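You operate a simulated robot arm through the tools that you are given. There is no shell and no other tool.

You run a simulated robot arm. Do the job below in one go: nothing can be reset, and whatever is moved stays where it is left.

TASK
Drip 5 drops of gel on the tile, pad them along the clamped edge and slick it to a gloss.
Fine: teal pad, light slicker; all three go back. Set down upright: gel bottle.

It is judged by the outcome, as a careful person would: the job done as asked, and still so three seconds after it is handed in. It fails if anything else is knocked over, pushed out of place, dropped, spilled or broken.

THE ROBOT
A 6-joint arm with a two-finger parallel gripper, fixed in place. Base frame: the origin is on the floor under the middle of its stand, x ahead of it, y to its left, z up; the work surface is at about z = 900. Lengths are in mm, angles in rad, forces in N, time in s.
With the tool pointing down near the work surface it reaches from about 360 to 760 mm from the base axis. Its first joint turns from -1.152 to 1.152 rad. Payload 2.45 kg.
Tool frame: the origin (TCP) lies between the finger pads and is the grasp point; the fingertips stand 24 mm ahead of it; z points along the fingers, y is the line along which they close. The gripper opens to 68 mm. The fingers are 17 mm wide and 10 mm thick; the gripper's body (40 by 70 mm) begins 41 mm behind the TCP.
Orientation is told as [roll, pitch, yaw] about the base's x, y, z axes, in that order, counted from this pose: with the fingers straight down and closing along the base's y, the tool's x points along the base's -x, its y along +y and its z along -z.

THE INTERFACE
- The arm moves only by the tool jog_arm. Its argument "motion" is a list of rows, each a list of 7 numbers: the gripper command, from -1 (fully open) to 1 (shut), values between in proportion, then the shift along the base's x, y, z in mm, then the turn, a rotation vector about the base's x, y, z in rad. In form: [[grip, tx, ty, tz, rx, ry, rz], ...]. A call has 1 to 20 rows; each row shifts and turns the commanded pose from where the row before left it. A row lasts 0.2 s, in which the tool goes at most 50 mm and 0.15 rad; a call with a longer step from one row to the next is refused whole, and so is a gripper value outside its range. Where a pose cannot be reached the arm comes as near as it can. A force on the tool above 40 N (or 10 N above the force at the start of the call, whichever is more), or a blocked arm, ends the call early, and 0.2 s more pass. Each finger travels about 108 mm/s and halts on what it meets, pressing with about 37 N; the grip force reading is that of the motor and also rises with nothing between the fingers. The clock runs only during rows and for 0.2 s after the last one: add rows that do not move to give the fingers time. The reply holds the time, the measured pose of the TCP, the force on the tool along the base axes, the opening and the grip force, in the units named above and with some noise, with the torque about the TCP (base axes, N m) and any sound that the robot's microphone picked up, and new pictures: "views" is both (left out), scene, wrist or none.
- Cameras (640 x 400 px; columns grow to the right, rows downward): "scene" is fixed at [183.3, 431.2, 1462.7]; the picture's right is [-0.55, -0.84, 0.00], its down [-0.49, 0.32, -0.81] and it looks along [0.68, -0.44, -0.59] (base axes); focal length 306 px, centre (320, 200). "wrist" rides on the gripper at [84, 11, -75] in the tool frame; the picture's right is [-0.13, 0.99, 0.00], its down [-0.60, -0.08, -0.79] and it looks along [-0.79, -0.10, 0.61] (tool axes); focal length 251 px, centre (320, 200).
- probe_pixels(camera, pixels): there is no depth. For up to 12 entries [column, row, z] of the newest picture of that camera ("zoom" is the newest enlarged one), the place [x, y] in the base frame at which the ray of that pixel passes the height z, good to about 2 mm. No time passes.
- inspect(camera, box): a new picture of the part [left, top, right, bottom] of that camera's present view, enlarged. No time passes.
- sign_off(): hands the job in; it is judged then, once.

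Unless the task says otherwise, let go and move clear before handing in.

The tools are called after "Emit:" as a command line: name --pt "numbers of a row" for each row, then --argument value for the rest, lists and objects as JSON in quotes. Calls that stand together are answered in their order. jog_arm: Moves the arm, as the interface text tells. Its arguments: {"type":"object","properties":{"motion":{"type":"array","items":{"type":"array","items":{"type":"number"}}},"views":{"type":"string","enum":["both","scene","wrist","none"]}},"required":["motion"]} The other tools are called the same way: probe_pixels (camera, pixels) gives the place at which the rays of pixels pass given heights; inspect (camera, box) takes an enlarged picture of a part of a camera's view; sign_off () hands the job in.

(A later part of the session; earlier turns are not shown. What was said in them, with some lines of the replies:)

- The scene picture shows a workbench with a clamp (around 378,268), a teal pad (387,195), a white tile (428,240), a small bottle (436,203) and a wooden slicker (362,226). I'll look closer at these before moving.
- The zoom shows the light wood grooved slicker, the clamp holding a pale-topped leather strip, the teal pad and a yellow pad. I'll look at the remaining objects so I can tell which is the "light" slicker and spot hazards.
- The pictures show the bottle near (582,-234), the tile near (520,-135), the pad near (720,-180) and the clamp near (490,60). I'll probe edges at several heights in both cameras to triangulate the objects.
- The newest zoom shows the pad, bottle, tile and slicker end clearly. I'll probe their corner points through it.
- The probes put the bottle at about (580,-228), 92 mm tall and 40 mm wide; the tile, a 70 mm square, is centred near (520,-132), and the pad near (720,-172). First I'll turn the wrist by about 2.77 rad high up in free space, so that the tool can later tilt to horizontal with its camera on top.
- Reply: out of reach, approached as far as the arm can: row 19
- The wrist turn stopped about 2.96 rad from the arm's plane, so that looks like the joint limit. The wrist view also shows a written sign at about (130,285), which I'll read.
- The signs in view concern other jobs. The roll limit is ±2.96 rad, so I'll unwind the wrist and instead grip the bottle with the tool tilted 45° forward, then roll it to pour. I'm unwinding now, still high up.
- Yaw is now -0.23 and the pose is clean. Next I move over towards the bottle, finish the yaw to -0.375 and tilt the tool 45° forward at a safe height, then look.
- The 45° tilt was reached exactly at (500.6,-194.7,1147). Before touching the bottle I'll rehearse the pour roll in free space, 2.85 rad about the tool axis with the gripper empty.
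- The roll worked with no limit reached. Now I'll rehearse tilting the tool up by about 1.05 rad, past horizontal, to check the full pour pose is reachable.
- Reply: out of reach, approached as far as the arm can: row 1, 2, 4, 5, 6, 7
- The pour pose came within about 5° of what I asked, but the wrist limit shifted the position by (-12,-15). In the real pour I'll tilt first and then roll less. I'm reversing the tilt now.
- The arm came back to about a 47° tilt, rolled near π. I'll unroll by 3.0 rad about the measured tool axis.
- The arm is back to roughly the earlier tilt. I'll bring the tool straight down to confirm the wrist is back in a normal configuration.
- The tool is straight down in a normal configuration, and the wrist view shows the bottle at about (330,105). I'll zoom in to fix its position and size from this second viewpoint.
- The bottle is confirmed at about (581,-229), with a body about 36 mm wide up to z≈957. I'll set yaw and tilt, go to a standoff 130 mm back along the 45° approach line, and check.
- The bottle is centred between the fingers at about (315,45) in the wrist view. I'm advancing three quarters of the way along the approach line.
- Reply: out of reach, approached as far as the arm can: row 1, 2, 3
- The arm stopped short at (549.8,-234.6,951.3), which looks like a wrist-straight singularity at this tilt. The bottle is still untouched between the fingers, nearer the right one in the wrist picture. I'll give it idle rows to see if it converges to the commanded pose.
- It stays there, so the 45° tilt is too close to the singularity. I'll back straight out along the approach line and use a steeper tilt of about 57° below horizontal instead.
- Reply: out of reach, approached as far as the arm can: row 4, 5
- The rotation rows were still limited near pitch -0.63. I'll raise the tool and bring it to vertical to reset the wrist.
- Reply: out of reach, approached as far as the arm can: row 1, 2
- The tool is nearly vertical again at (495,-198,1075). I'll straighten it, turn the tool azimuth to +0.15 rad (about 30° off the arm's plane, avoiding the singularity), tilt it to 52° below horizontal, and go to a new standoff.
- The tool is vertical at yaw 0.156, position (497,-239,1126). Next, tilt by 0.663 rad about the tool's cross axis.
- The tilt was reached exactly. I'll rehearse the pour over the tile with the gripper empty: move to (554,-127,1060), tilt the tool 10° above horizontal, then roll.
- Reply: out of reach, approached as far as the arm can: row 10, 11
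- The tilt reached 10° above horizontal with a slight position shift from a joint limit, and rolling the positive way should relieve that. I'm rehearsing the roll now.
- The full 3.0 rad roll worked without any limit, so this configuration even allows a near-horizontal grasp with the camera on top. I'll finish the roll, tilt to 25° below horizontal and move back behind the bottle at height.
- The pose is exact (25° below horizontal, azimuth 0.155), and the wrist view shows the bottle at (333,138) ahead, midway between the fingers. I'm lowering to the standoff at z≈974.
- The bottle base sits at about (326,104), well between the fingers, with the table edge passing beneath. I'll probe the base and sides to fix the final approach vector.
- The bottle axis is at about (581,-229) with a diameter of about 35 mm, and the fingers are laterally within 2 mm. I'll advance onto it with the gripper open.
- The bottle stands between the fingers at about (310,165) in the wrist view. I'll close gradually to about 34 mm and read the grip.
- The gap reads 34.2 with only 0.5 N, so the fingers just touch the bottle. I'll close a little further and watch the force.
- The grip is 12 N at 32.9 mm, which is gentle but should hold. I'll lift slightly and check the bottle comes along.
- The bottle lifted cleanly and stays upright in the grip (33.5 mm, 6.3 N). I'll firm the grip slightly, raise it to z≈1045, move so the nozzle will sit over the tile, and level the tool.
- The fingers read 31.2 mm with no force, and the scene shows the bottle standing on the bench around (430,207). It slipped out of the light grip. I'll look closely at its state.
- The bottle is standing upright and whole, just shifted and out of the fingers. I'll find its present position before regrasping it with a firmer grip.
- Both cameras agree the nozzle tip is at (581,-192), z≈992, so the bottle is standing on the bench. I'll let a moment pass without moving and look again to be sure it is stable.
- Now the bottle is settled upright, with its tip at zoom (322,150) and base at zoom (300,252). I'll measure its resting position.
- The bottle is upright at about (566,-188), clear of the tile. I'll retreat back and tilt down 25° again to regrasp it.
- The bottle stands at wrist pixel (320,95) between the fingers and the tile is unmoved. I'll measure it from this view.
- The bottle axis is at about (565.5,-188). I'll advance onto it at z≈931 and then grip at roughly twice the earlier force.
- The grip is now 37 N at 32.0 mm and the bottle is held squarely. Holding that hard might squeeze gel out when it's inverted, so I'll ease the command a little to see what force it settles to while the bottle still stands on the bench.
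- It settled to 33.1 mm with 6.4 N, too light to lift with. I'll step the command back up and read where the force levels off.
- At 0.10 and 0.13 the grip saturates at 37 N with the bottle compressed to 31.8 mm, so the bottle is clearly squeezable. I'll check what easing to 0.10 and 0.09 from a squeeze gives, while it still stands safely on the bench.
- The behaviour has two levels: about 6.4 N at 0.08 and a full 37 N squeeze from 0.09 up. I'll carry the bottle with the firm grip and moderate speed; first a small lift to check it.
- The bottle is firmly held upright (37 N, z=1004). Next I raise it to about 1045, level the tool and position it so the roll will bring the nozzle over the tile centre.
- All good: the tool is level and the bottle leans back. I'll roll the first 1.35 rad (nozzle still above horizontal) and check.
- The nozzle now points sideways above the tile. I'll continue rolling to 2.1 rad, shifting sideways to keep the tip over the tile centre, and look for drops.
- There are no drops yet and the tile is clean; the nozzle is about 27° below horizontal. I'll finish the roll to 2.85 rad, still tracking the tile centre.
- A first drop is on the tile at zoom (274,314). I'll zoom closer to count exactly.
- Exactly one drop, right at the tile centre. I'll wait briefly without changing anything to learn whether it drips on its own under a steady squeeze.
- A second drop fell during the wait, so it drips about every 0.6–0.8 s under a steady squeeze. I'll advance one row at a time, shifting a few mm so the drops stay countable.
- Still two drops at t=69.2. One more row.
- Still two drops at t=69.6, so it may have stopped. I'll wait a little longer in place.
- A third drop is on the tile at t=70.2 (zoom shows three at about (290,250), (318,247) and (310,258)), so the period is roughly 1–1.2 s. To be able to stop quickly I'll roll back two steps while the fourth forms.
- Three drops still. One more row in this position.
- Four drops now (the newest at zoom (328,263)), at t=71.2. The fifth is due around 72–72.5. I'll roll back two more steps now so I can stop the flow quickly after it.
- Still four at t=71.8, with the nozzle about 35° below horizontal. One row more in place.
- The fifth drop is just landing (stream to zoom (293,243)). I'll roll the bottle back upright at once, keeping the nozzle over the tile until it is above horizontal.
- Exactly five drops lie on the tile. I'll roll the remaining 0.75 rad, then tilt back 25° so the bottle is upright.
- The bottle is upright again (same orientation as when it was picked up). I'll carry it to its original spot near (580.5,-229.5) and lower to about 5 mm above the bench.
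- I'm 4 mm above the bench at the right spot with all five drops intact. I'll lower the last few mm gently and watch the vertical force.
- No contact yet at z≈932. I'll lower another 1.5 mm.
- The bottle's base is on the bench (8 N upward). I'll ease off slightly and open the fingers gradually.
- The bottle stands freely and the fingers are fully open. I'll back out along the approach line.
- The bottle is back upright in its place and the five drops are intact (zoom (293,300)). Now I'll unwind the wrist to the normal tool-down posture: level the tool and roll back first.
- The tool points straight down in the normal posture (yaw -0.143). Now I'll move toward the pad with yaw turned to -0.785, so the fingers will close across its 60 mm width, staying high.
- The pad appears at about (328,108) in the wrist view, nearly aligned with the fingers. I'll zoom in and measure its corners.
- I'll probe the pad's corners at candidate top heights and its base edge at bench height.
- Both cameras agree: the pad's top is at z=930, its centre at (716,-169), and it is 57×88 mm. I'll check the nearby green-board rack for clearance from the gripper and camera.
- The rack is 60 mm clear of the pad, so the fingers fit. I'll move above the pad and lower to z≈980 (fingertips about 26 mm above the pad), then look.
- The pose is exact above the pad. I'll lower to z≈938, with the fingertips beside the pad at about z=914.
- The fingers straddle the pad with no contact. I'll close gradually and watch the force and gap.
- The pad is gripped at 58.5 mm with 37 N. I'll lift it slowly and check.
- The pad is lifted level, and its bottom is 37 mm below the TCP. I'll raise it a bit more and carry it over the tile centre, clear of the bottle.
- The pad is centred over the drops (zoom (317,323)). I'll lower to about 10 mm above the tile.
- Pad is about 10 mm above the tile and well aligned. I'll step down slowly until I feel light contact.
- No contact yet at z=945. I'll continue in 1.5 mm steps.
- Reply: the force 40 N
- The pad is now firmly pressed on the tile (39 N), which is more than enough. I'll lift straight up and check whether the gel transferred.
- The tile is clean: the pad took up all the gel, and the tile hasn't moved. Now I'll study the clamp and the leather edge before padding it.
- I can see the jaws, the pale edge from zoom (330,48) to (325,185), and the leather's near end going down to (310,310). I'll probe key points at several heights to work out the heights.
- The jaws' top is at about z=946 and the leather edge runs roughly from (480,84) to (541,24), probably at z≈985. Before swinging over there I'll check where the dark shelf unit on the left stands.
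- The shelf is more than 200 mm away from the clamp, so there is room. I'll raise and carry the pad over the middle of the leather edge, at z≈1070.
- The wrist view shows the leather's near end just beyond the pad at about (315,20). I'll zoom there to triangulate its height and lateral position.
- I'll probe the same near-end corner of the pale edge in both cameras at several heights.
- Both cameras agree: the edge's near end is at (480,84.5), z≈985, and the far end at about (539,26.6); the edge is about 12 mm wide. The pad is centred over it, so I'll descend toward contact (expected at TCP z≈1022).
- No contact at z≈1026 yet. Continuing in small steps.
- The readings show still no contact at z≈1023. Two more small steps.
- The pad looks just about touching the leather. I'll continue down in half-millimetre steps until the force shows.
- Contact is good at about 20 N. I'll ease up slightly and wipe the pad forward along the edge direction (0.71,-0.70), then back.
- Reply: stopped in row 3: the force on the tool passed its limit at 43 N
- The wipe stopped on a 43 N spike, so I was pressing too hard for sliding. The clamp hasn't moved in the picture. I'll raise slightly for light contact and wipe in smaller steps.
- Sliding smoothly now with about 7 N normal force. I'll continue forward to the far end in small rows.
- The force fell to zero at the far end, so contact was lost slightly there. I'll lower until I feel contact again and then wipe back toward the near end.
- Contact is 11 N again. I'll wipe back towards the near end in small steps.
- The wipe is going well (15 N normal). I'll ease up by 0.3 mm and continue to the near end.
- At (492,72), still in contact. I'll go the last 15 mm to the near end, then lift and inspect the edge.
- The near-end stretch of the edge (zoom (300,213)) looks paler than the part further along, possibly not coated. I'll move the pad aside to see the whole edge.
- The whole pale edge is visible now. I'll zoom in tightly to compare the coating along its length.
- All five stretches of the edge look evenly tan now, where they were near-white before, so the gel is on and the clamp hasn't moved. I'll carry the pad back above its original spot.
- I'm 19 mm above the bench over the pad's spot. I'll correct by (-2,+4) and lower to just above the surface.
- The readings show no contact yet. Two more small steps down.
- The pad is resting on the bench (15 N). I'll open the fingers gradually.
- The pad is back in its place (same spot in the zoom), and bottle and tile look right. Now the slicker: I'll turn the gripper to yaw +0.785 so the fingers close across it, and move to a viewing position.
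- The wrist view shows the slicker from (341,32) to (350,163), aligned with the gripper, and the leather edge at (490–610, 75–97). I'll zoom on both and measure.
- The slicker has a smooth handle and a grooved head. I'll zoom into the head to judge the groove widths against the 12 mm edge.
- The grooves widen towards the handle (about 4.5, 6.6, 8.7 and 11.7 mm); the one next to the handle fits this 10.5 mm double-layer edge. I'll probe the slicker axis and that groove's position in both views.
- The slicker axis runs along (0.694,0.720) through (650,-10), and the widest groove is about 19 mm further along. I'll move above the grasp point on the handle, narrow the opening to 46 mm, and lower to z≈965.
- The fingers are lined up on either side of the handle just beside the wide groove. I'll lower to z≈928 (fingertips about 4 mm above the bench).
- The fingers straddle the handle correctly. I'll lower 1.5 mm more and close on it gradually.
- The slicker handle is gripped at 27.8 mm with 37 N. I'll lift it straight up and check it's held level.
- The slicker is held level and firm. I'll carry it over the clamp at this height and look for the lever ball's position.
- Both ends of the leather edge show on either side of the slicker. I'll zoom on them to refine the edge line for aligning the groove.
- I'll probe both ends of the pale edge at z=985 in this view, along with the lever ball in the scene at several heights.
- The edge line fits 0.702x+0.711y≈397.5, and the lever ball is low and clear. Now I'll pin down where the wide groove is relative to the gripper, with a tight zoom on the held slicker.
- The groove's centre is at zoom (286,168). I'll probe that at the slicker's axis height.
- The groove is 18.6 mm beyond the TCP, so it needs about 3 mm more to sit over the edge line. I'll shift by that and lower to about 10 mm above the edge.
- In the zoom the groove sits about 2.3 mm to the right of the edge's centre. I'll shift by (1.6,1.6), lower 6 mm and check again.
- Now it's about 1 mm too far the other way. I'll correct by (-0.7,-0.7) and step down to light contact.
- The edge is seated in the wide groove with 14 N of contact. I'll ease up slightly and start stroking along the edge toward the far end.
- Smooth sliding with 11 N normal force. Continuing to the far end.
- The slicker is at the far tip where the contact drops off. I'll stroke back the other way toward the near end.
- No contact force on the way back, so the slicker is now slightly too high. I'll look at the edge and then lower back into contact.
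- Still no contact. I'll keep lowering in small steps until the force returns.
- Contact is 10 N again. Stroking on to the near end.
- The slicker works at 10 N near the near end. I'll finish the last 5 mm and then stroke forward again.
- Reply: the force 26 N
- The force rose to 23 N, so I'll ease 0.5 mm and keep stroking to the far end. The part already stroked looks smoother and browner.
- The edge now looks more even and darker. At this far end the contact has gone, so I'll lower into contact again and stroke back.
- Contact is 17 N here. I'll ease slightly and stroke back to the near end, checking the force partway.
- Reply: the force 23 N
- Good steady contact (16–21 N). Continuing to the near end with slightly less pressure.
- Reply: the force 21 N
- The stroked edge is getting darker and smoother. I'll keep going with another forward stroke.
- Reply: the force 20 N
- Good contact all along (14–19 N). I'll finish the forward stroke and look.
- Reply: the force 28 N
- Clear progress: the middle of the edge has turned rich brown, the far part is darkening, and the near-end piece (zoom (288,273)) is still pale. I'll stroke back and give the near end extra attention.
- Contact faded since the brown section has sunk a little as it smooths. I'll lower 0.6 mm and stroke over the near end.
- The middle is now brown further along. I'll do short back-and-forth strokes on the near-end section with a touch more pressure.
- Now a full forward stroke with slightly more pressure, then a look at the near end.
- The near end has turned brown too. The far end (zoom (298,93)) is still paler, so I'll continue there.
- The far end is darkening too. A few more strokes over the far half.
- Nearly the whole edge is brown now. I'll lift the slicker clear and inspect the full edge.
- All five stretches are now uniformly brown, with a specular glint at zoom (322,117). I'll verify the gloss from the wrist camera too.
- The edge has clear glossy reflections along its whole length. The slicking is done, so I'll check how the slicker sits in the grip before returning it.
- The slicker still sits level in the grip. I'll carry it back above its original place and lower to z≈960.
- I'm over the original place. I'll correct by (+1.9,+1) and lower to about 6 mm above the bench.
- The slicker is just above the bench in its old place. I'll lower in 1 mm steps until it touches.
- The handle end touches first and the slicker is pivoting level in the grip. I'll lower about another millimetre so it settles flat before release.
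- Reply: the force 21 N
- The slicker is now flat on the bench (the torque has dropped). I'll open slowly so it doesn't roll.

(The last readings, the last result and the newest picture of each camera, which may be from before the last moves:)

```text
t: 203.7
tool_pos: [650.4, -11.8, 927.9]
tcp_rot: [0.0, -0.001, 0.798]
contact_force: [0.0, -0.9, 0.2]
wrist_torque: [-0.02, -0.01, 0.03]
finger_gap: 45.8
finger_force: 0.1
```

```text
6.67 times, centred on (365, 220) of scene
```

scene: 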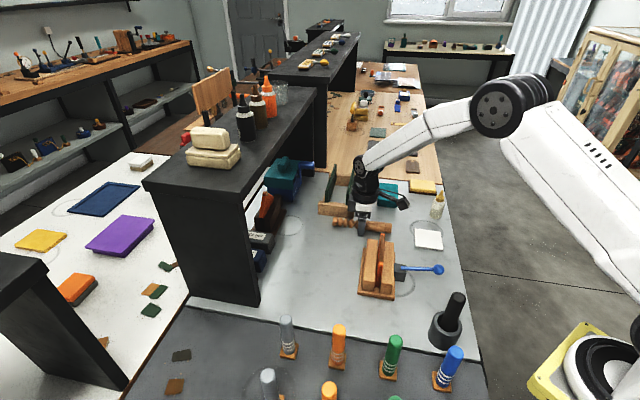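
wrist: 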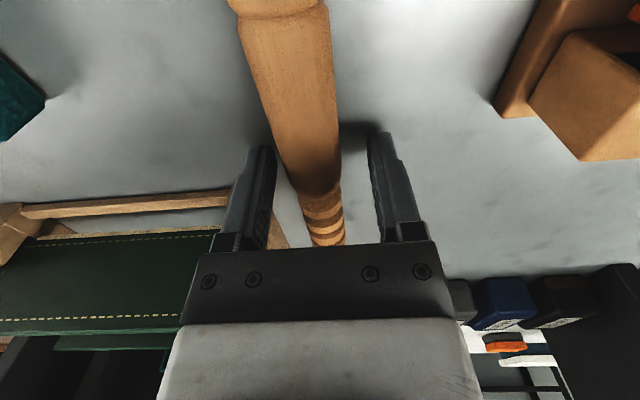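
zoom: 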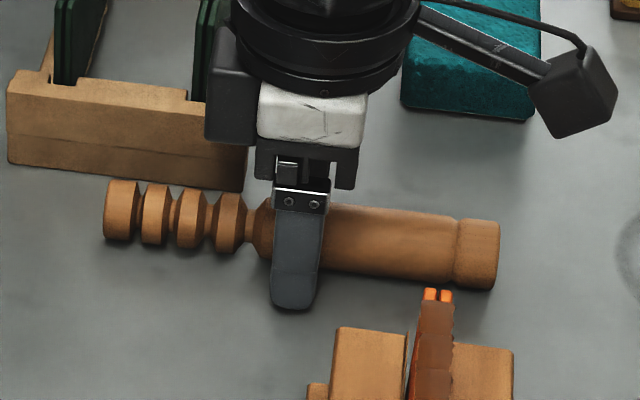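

The slicker rolled a few mm toward one finger. I'll wait a moment to see that it's at rest before lifting.

Emit:
jog_arm --pt "-0.35 0 0 0 0 0 0" --pt "-0.35 0 0 0 0 0 0" --pt "-0.35 0 0 0 0 0 0" --views "both"

Emit:
inspect --camera "scene" --box '[320, 190, 410, 250]'

```text
t: 204.5
tool_pos: [648.5, -11.2, 927.3]
tcp_rot: [0.0, -0.001, 0.798]
contact_force: [0.1, -0.8, 0.0]
wrist_torque: [-0.01, -0.01, 0.0]
finger_gap: 45.8
finger_force: 0.0
```

scene: 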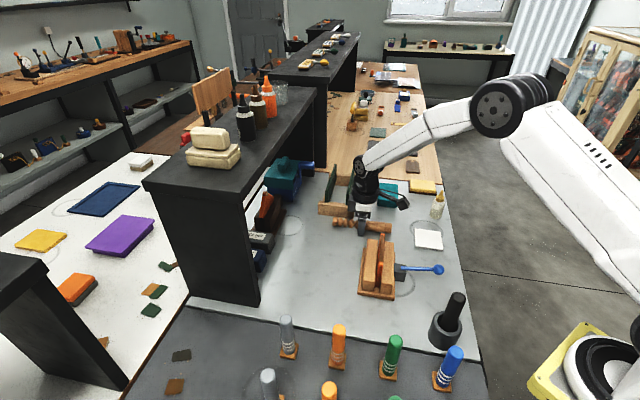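
wrist: 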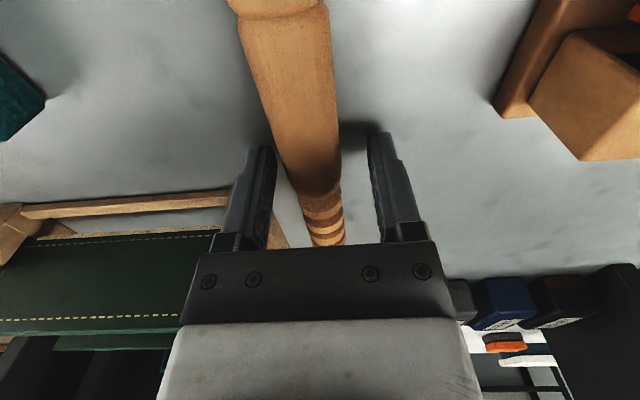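

```text
6.67 times, centred on (365, 220) of scene
```

zoom: 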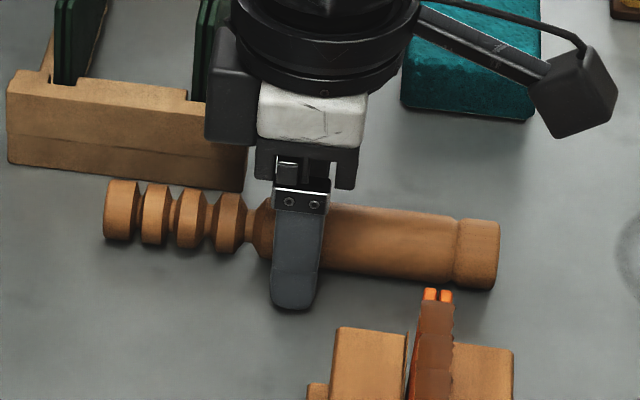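

The slicker is at rest, within about 3 mm of its original position. I'll lift the gripper straight up and away.

Emit:
jog_arm --pt "-0.35 0 0 6 0 0 0" --pt "-0.35 0 0 15 0 0 0" --pt "-0.35 0 0 30 0 0 0" --pt "-0.35 0 0 40 0 0 0" --pt "-0.35 0 0 45 0 0 0" --pt "-0.35 -20 -20 30 0 0 0" --pt "-1 -35 -20 20 0 0 0" --pt "-1 -35 -20 20 0 0 0" --pt "-1 0 0 0 0 0 0" --views "both"

Emit:
inspect --camera "scene" --box '[300, 160, 480, 310]'

Emit:
inspect --camera "wrist" --box '[200, 0, 640, 250]'

```text
t: 206.5
tool_pos: [561.7, -67.7, 1135.5]
tcp_rot: [0.002, -0.001, 0.8]
contact_force: [0.0, -0.8, 0.2]
wrist_torque: [-0.01, -0.02, 0.03]
finger_gap: 68.0
finger_force: 0.0
```

scene: 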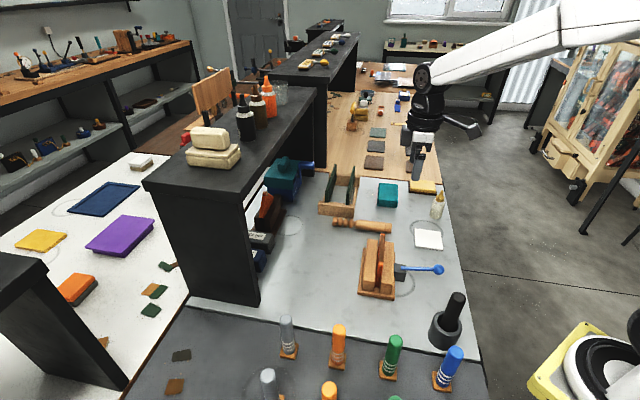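
wrist: 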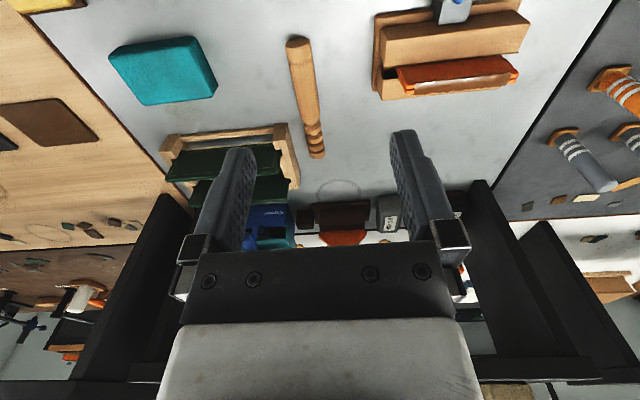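

```text
2.67 times, centred on (390, 235) of scene
```

zoom: 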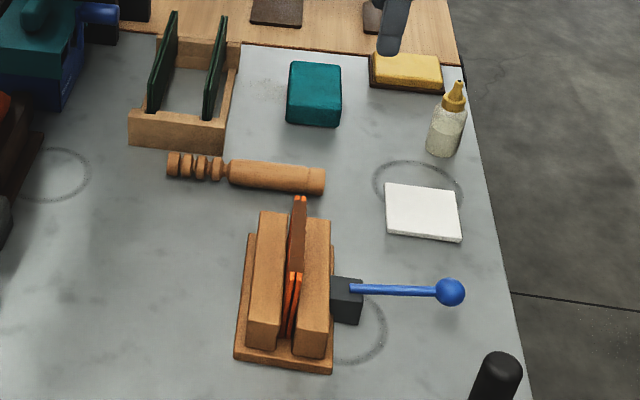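

```text
1.45 times, centred on (420, 125) of wrist
```

zoom: 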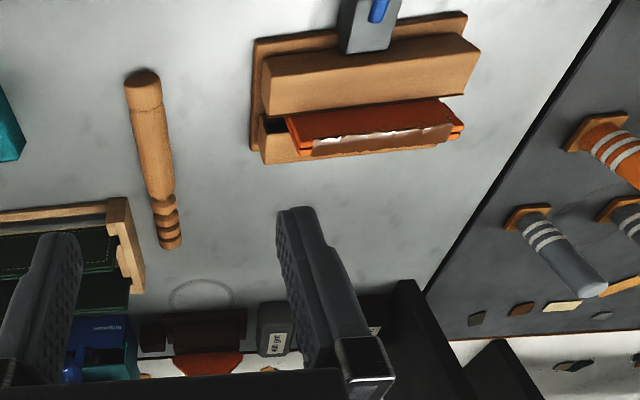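

Everything matches the starting picture: pad, slicker, bottle, tile and clamp are all in place. I'll take one last close look at the edge's gloss and the bottle.

Emit:
inspect --camera "wrist" --box '[380, 40, 530, 110]'

Emit:
inspect --camera "scene" --box '[374, 230, 390, 266]'

Emit:
inspect --camera "scene" --box '[400, 175, 460, 260]'

```text
4.27 times, centred on (455, 75) of wrist
```

zoom: 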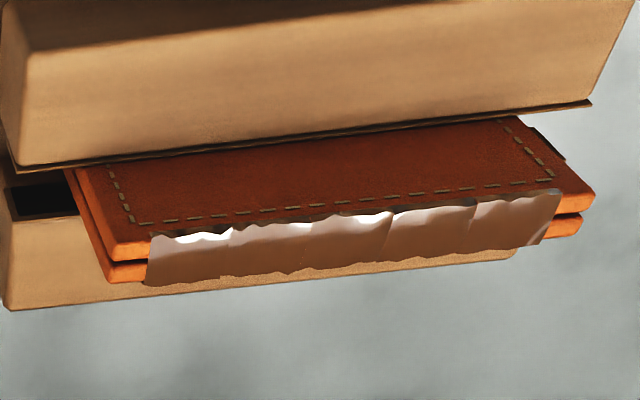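

```text
11.11 times, centred on (382, 248) of scene
```

zoom: 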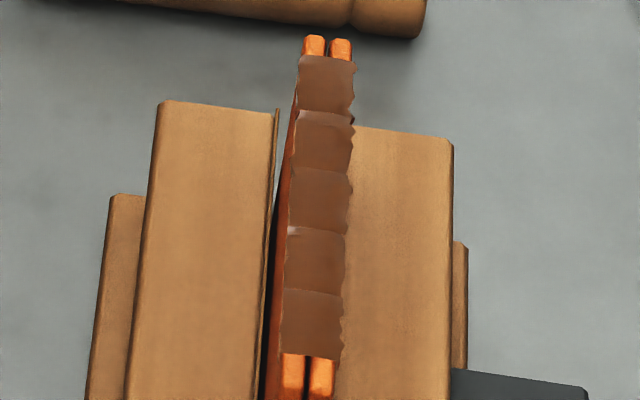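

```text
4.71 times, centred on (430, 218) of scene
```

zoom: 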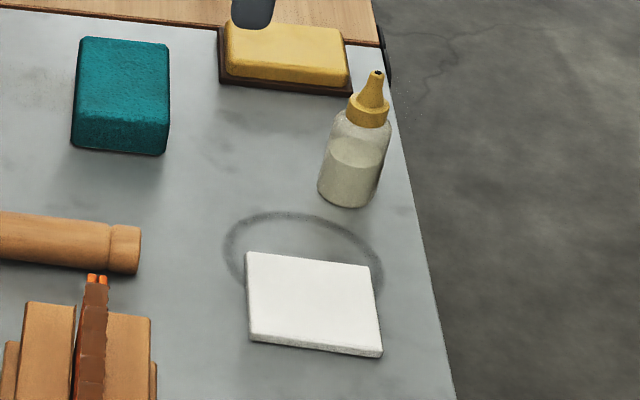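

All five stretches of the edge are brown and glossy. The bottle stands upright, the pad and slicker are back in place, the tile is clean, nothing else has moved, and the empty gripper is well clear. I'm handing the job in.

Emit:
sign_off

```text
The job is handed in.
```

The job is handed in: I dripped five drops of gel on the tile, padded them along the clamped edge and slicked the edge to a gloss. The last pictures show the whole edge evenly brown and shiny.

- **Bottle slip:** while I was first carrying it to the tile, the gel bottle slipped out of too light a grip and dropped to the bench. It landed upright with nothing spilled. I picked it up again with a firmer grip, and the pictures after the pour showed exactly five drops.
- **Returned items:** the gel bottle is standing upright, and all three items are back in place. The bottle and the slicker are within about 3–4 mm of where they started, and the teal pad shows no visible shift.
- **Everything else:** the tile and the clamp show no movement. The pad took up all the gel, so the tile is clean. The empty gripper is well clear of the bench.
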